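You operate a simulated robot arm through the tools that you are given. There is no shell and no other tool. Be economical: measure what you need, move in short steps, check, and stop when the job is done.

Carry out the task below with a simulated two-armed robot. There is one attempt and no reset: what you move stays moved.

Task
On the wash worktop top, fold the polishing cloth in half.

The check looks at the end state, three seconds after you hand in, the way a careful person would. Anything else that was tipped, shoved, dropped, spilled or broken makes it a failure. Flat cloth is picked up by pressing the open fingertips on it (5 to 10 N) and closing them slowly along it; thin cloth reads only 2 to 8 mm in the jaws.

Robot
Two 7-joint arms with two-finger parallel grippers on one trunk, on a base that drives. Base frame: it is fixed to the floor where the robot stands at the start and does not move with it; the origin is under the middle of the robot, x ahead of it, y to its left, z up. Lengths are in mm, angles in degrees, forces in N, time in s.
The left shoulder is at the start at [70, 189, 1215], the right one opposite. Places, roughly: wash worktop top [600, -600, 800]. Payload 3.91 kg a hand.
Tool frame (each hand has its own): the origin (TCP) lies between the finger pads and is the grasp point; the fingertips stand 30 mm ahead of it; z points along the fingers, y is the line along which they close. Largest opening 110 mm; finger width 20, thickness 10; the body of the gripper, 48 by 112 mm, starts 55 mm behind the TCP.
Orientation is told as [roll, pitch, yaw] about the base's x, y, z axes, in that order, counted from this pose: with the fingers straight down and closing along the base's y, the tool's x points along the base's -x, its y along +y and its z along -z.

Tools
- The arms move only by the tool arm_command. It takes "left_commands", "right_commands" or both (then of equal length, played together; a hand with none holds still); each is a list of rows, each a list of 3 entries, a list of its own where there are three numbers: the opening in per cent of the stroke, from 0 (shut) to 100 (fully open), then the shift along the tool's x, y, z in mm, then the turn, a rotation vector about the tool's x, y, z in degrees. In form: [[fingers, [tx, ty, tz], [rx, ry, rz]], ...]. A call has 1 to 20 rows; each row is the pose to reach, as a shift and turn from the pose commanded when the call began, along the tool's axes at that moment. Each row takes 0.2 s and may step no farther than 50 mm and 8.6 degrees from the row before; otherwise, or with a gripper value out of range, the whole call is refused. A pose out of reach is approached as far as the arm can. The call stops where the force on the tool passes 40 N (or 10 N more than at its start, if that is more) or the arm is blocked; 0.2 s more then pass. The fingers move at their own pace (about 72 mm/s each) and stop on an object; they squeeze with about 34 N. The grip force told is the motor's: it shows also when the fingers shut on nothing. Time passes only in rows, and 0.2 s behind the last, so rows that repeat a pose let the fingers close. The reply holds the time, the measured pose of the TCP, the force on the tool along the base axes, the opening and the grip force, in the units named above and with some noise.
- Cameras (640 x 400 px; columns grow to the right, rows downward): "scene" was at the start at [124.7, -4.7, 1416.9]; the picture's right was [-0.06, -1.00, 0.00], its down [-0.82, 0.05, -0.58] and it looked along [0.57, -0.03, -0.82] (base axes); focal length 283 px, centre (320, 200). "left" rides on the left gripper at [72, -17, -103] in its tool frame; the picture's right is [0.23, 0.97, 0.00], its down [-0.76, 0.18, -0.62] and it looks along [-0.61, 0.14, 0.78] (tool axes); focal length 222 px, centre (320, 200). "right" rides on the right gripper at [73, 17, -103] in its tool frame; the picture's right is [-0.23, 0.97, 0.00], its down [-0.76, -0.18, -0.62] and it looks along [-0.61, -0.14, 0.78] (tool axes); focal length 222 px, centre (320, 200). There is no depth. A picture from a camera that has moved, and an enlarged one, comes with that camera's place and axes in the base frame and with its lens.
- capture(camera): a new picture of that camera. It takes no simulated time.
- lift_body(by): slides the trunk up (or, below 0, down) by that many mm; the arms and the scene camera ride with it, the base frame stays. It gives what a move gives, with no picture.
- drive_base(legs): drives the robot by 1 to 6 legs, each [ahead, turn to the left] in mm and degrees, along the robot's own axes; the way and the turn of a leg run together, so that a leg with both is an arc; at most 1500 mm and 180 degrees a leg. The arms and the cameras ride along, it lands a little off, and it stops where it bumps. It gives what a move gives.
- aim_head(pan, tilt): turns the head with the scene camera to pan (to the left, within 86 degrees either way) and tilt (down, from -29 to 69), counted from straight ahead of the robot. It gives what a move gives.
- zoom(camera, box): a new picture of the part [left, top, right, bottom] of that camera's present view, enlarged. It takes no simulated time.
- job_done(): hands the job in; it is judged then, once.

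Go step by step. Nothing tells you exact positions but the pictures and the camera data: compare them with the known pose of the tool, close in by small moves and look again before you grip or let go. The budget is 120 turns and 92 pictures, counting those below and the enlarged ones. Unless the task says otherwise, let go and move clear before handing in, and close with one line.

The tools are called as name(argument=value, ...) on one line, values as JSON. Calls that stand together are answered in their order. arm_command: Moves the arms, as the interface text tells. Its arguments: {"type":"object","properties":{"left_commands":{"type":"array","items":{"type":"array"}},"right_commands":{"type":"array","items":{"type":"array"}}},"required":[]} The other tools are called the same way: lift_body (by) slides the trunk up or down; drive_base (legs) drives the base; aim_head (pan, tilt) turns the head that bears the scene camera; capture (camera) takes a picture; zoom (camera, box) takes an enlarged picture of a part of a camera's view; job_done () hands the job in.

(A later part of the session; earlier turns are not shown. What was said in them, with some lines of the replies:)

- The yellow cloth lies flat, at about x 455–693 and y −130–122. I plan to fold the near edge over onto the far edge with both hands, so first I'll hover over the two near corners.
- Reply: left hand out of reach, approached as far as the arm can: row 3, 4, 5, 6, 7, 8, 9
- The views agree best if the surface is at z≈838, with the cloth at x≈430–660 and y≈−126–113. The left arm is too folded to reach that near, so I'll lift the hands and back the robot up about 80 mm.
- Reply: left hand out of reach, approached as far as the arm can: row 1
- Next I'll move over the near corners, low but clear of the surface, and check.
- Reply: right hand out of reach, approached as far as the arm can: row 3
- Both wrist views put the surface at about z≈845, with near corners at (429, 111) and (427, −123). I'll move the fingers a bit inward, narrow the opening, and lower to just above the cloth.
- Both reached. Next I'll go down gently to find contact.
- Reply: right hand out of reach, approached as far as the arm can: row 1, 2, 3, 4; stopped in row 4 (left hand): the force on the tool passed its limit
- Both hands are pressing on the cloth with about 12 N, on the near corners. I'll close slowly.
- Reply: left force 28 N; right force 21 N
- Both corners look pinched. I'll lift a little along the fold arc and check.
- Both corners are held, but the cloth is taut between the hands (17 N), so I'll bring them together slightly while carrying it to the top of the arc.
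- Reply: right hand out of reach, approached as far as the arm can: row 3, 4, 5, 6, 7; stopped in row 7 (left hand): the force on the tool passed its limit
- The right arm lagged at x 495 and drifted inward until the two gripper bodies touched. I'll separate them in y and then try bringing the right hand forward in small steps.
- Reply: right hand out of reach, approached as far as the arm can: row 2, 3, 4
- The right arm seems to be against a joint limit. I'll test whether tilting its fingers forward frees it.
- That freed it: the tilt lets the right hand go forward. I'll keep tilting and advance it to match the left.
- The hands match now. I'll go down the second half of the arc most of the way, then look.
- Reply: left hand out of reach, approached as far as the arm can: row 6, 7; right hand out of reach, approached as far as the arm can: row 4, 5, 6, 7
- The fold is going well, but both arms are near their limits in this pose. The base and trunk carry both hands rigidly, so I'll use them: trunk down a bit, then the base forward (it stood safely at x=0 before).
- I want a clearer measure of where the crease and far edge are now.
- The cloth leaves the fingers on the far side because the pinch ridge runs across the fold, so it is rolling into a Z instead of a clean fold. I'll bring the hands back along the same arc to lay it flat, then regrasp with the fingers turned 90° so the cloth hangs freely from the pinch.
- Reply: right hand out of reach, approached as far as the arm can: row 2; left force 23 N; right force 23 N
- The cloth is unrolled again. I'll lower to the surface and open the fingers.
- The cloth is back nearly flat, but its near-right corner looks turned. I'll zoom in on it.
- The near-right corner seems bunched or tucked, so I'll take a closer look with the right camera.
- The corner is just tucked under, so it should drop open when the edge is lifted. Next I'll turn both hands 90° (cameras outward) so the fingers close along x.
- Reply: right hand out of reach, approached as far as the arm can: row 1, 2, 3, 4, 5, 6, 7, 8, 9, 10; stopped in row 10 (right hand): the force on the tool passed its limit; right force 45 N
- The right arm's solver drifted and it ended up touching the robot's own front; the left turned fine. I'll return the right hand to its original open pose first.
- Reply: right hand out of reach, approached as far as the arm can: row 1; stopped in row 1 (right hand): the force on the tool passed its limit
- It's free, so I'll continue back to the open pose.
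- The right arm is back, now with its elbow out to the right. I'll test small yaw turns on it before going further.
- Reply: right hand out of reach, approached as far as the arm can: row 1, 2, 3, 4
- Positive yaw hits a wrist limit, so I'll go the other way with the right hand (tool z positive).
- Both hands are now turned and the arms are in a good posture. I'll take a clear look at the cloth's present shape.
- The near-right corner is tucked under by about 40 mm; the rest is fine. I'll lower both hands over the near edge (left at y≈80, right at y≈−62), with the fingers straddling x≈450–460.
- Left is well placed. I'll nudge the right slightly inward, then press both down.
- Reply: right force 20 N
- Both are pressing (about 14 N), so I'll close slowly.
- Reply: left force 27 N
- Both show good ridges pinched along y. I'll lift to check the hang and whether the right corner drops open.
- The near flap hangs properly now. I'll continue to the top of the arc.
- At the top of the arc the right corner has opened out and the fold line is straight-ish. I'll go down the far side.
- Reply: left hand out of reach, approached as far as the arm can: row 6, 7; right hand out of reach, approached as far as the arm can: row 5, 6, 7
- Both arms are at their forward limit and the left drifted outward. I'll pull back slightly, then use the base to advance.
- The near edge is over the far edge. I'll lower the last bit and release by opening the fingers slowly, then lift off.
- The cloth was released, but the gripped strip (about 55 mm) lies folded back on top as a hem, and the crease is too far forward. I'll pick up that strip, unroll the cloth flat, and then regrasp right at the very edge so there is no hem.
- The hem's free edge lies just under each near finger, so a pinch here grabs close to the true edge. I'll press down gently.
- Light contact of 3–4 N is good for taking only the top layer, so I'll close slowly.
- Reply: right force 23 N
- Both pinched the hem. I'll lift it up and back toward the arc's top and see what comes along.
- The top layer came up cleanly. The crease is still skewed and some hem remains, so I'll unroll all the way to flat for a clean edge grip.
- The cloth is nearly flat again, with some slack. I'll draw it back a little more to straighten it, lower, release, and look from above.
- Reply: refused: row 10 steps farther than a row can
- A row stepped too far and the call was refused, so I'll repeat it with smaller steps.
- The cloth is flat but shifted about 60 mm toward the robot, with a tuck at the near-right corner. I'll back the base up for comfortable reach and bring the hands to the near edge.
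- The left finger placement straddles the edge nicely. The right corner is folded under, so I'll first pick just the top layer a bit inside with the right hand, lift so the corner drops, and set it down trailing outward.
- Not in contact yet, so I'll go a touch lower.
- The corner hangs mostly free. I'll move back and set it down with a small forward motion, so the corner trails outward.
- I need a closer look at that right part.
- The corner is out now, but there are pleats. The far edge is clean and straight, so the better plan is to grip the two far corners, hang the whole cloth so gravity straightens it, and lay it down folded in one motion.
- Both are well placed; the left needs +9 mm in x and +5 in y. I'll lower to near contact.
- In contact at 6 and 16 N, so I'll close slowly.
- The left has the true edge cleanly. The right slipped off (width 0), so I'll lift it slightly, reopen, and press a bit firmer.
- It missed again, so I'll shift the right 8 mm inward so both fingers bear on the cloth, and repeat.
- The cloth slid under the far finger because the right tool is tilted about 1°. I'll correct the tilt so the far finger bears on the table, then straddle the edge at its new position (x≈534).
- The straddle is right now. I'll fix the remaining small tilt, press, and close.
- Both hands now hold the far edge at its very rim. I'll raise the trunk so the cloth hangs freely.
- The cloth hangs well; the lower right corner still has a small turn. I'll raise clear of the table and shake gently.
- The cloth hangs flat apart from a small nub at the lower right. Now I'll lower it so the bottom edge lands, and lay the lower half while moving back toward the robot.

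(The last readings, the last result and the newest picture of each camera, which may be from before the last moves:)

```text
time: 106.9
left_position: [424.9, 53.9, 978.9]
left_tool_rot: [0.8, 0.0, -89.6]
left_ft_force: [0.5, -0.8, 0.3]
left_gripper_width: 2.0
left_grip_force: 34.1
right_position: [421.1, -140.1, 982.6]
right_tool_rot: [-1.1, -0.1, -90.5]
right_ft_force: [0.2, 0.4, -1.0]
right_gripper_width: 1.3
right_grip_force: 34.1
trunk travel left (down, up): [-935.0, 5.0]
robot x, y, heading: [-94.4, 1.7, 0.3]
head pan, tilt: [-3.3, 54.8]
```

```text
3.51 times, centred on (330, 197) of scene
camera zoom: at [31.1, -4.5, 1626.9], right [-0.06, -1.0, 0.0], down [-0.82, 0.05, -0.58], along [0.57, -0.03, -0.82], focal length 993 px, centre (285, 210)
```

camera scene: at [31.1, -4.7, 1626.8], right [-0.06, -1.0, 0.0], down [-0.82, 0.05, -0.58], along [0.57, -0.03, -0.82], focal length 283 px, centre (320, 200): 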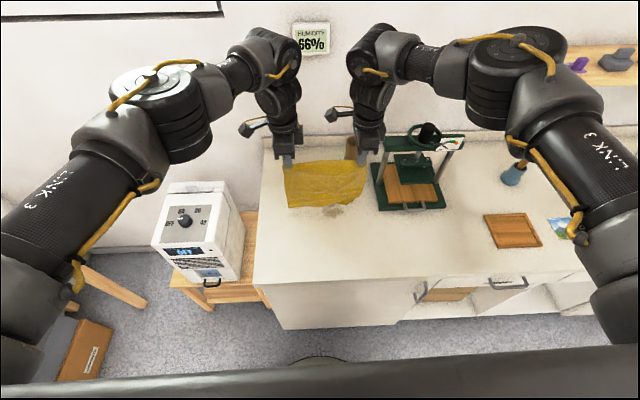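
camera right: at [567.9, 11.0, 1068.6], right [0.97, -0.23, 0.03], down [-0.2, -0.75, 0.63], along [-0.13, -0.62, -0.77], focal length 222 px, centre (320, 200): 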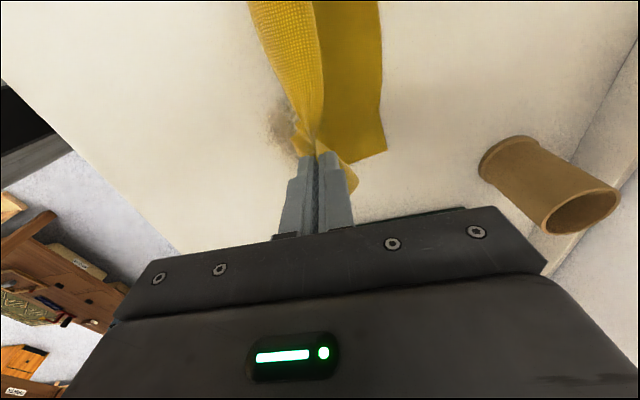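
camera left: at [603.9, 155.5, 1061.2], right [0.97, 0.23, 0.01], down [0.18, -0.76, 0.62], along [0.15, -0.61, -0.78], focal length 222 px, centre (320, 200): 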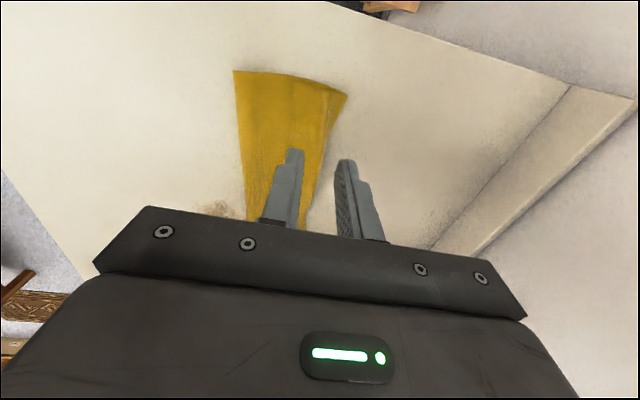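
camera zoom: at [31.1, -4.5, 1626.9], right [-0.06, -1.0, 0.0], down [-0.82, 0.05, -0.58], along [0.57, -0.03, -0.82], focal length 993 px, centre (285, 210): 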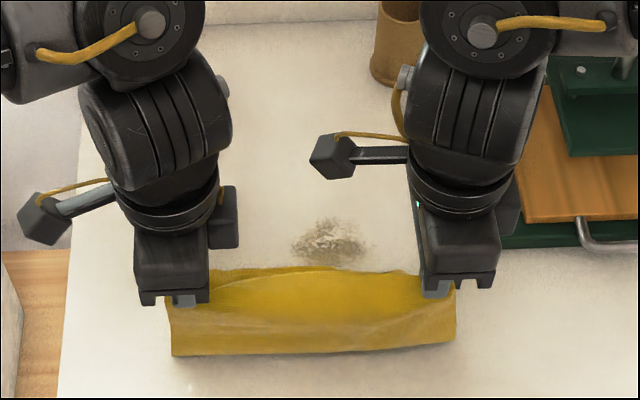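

The lower half is laid down with the crease at x≈420. I'll swing the hands forward over it now.

arm_command(left_commands=[[0, [0, 14, 1], [0, 0, 0]], [0, [0, 28, 4], [0, 0, 0]], [0, [0, 42, 9], [0, 0, 0]], [0, [0, 56, 16], [0, 0, 0]], [0, [0, 70, 28], [0, 0, 0]], [0, [0, 80, 40], [0, 0, 0]], [0, [0, 86, 52], [0, 0, 0]], [0, [0, 86, 52], [0, 0, 0]]], right_commands=[[0, [0, 14, 1], [0, 0, 0]], [0, [0, 28, 4], [0, 0, 0]], [0, [0, 42, 9], [0, 0, 0]], [0, [0, 58, 16], [0, 0, 0]], [0, [0, 72, 28], [0, 0, 0]], [0, [0, 83, 40], [0, 0, 0]], [0, [0, 90, 52], [0, 0, 0]], [0, [0, 90, 52], [0, 0, 0]]])

capture(camera="left")

zoom(camera="scene", box=[250, 140, 410, 254])

```text
time: 108.7
left_position: [509.6, 53.3, 930.6]
left_tool_rot: [1.0, 0.0, -89.7]
left_ft_force: [-0.4, 0.2, 0.0]
left_gripper_width: 1.9
left_grip_force: 34.3
right_position: [510.8, -139.6, 929.1]
right_tool_rot: [-1.1, -0.1, -90.6]
right_ft_force: [-0.3, -0.5, 0.2]
right_gripper_width: 1.4
right_grip_force: 33.7
trunk travel left (down, up): [-935.0, 5.0]
robot x, y, heading: [-92.6, 1.5, 0.3]
head pan, tilt: [-3.3, 54.8]
```

```text
7 pictures are left
camera left: at [493.0, 126.2, 1032.4], right [0.97, 0.23, 0.01], down [0.17, -0.76, 0.63], along [0.16, -0.61, -0.78], focal length 222 px, centre (320, 200)
```

left: 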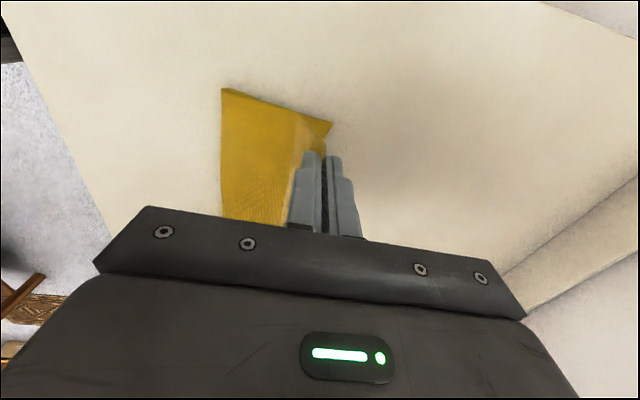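

```text
3.51 times, centred on (330, 197) of scene
camera zoom: at [30.8, -4.4, 1626.9], right [-0.06, -1.0, 0.0], down [-0.82, 0.05, -0.58], along [0.57, -0.03, -0.82], focal length 993 px, centre (285, 210)
```

zoom: 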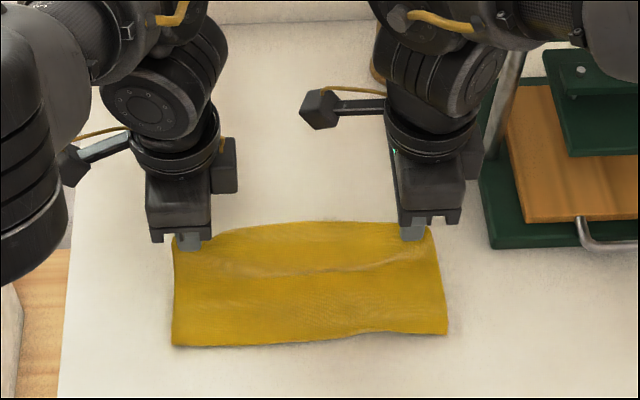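

That's a clean fold: crease at x≈431 and both top corners held near the bottom edge (x≈520). I'll lower the last part and release.

arm_command(left_commands=[[0, [0, 5, 12], [0, 0, 0]], [0, [0, 9, 24], [0, 0, 0]], [0, [0, 11, 36], [0, 0, 0]], [0, [0, 12, 44], [0, 0, 0]], [0, [0, 12, 46], [0, 0, 0]], [3, [0, 12, 46], [0, 0, 0]], [6, [0, 12, 46], [0, 0, 0]], [10, [0, 12, 46], [0, 0, 0]], [14, [0, 12, 46], [0, 0, 0]], [14, [0, 12, 46], [0, 0, 0]], [14, [0, 12, 30], [0, 0, 0]], [14, [0, 12, 0], [0, 0, 0]], [14, [0, 12, -40], [0, 0, 0]]], right_commands=[[0, [0, 4, 12], [0, 0, 0]], [0, [0, 8, 24], [0, 0, 0]], [0, [0, 10, 36], [0, 0, 0]], [0, [0, 11, 43], [0, 0, 0]], [0, [0, 11, 45], [0, 0, 0]], [3, [0, 11, 45], [0, 0, 0]], [6, [0, 11, 45], [0, 0, 0]], [10, [0, 11, 45], [0, 0, 0]], [14, [0, 11, 45], [0, 0, 0]], [14, [0, 11, 45], [0, 0, 0]], [14, [0, 11, 30], [0, 0, 0]], [14, [0, 11, 0], [0, 0, 0]], [14, [0, 11, -40], [0, 0, 0]]])

zoom(camera="scene", box=[250, 140, 410, 254])

```text
time: 111.5
left_position: [520.6, 51.7, 971.0]
left_tool_rot: [0.8, -0.1, -89.7]
left_ft_force: [0.5, 0.4, -0.4]
left_gripper_width: 15.2
left_grip_force: 0.0
right_position: [522.3, -143.8, 970.5]
right_tool_rot: [-1.0, -0.1, -90.5]
right_ft_force: [-0.5, -0.4, 0.6]
right_gripper_width: 15.5
right_grip_force: 0.1
trunk travel left (down, up): [-935.0, 5.0]
robot x, y, heading: [-94.5, 1.5, -0.1]
head pan, tilt: [-3.3, 54.8]
```

```text
3.51 times, centred on (330, 197) of scene
camera zoom: at [29.5, -4.6, 1626.9], right [-0.06, -1.0, 0.0], down [-0.82, 0.05, -0.58], along [0.58, -0.03, -0.82], focal length 993 px, centre (285, 210)
```

zoom: 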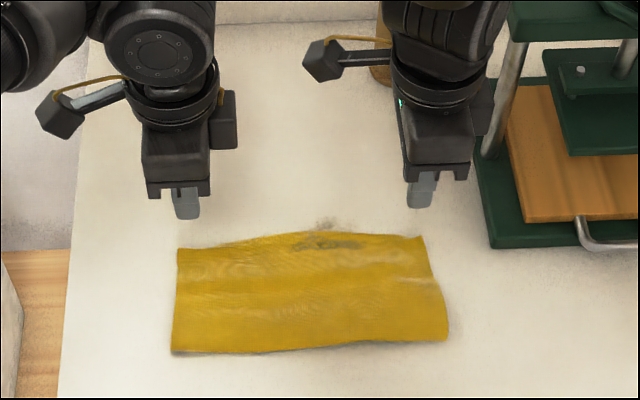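

The cloth is now a neat half-size rectangle (about 107 × 235 mm). I'll check the layers' alignment from the side cameras.

zoom(camera="left", box=[160, 20, 480, 220])

zoom(camera="right", box=[100, 0, 480, 237])

```text
2.00 times, centred on (320, 120) of left
camera zoom: at [504.3, 124.3, 1073.8], right [0.97, 0.23, 0.02], down [0.17, -0.76, 0.63], along [0.16, -0.61, -0.78], focal length 444 px, centre (320, 360)
```

zoom: 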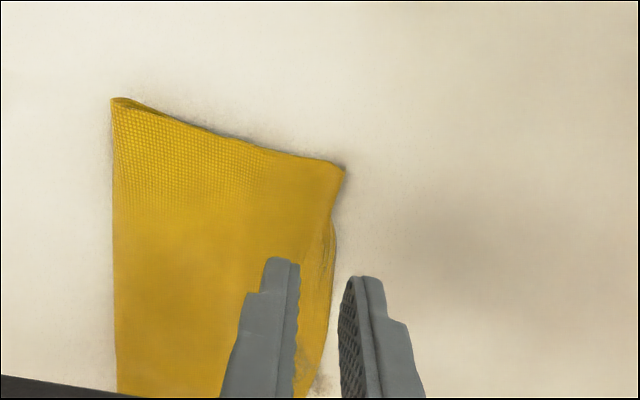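

```text
1.68 times, centred on (290, 118) of right
camera zoom: at [541.8, -69.0, 1071.9], right [0.97, -0.24, -0.02], down [-0.17, -0.76, 0.63], along [-0.16, -0.61, -0.78], focal length 374 px, centre (370, 337)
```

zoom: 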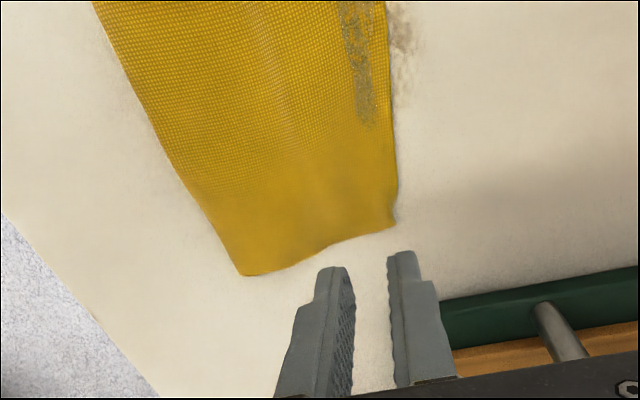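

The fold is neat, with the edges aligned on both sides. I'll move the hands up and back, clear of the cloth.

arm_command(left_commands=[[14, [0, 0, -40], [0, 0, 0]], [14, [0, 0, -80], [0, 0, 0]]], right_commands=[[14, [0, 0, -40], [0, 0, 0]], [14, [0, 0, -80], [0, 0, 0]]])

drive_base(legs=[[-150, 0]])

capture(camera="scene")

```text
time: 112.3
left_position: [522.4, 47.7, 1049.3]
left_tool_rot: [1.6, -0.3, -90.7]
left_ft_force: [1.5, -5.6, -71.2]
left_gripper_width: 15.4
left_grip_force: 0.0
right_position: [526.2, -142.2, 1050.1]
right_tool_rot: [-1.2, -0.1, -90.5]
right_ft_force: [0.3, 0.4, -0.8]
right_gripper_width: 15.5
right_grip_force: 0.0
trunk travel left (down, up): [-935.0, 5.0]
robot x, y, heading: [-92.2, 3.0, 0.0]
head pan, tilt: [-3.3, 54.8]
stopped in row 2 (left hand): the force on the tool passed its limit (the readings are from after the stop); the commanded pose is now the measured one
```

```text
time: 113.1
left_position: [515.9, 48.3, 1046.0]
left_tool_rot: [1.4, -0.7, -90.5]
left_ft_force: [0.2, -1.9, -24.4]
left_gripper_width: 15.3
left_grip_force: 0.1
right_position: [517.3, -142.6, 1047.0]
right_tool_rot: [-1.2, -0.1, -90.6]
right_ft_force: [0.0, 0.4, -0.2]
right_gripper_width: 15.4
right_grip_force: 0.0
trunk travel left (down, up): [-935.0, 5.0]
robot x, y, heading: [-109.4, -1.9, 0.2]
head pan, tilt: [-3.3, 54.8]
stopped in leg 1: the force on the tool passed its limit (the readings are from after the stop); the commanded pose is now the measured one
```

```text
2 pictures are left
camera scene: at [26.1, -3.7, 1626.2], right [-0.05, -1.0, 0.0], down [-0.82, 0.04, -0.57], along [0.57, -0.03, -0.82], focal length 283 px, centre (320, 200)
```

scene: 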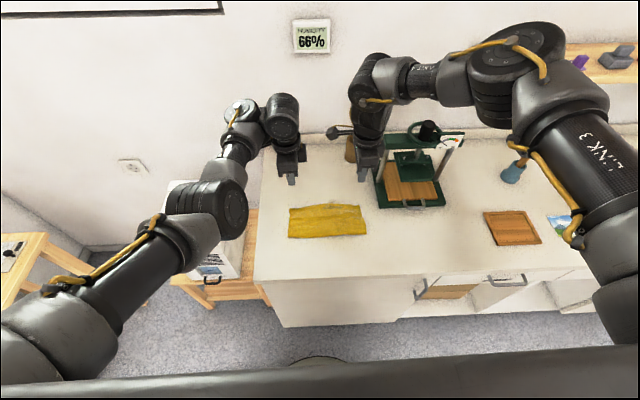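

The cloth stays folded. The left arm's elbow swung low, and the camera bracket on the gripper is touching its own forearm. I'll undo the last lift on that hand.

arm_command(left_commands=[[14, [0, 0, 15], [0, 0, 0]], [14, [0, 0, 30], [0, 0, 0]], [14, [0, 0, 45], [0, 0, 0]], [14, [0, 0, 45], [0, 0, 0]]])

```text
time: 114.1
left_position: [511.6, 46.7, 1004.7]
left_tool_rot: [1.6, -0.4, -90.6]
left_ft_force: [-0.6, 0.4, -0.3]
left_gripper_width: 15.4
left_grip_force: 0.0
right_position: [513.2, -142.5, 1049.7]
right_tool_rot: [-1.0, -0.1, -90.6]
right_ft_force: [0.0, 0.1, 0.0]
right_gripper_width: 15.5
right_grip_force: 0.0
trunk travel left (down, up): [-935.0, 5.0]
robot x, y, heading: [-101.4, 1.4, 0.3]
head pan, tilt: [-3.3, 54.8]
```

The force is gone and both hands are 120 mm or more above the cloth with fingers open. One last check of the heater and the cloth.

zoom(camera="scene", box=[120, 100, 420, 300])

```text
2.00 times, centred on (270, 200) of scene
camera zoom: at [18.4, -4.8, 1626.9], right [-0.06, -1.0, 0.0], down [-0.82, 0.04, -0.58], along [0.58, -0.03, -0.82], focal length 566 px, centre (420, 200)
```

zoom: 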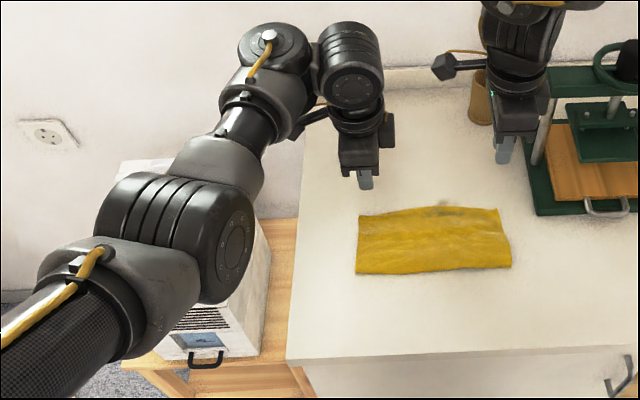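

The cloth lies neatly folded, the heater, cup and press are where they were, and both hands are clear of the cloth. I'm handing in.

job_done()

```text
The job is handed in.
```

The polishing cloth is folded in half on the wash worktop, with its edges lined up, both hands are clear of it, and I saw nothing else moved in the pictures.
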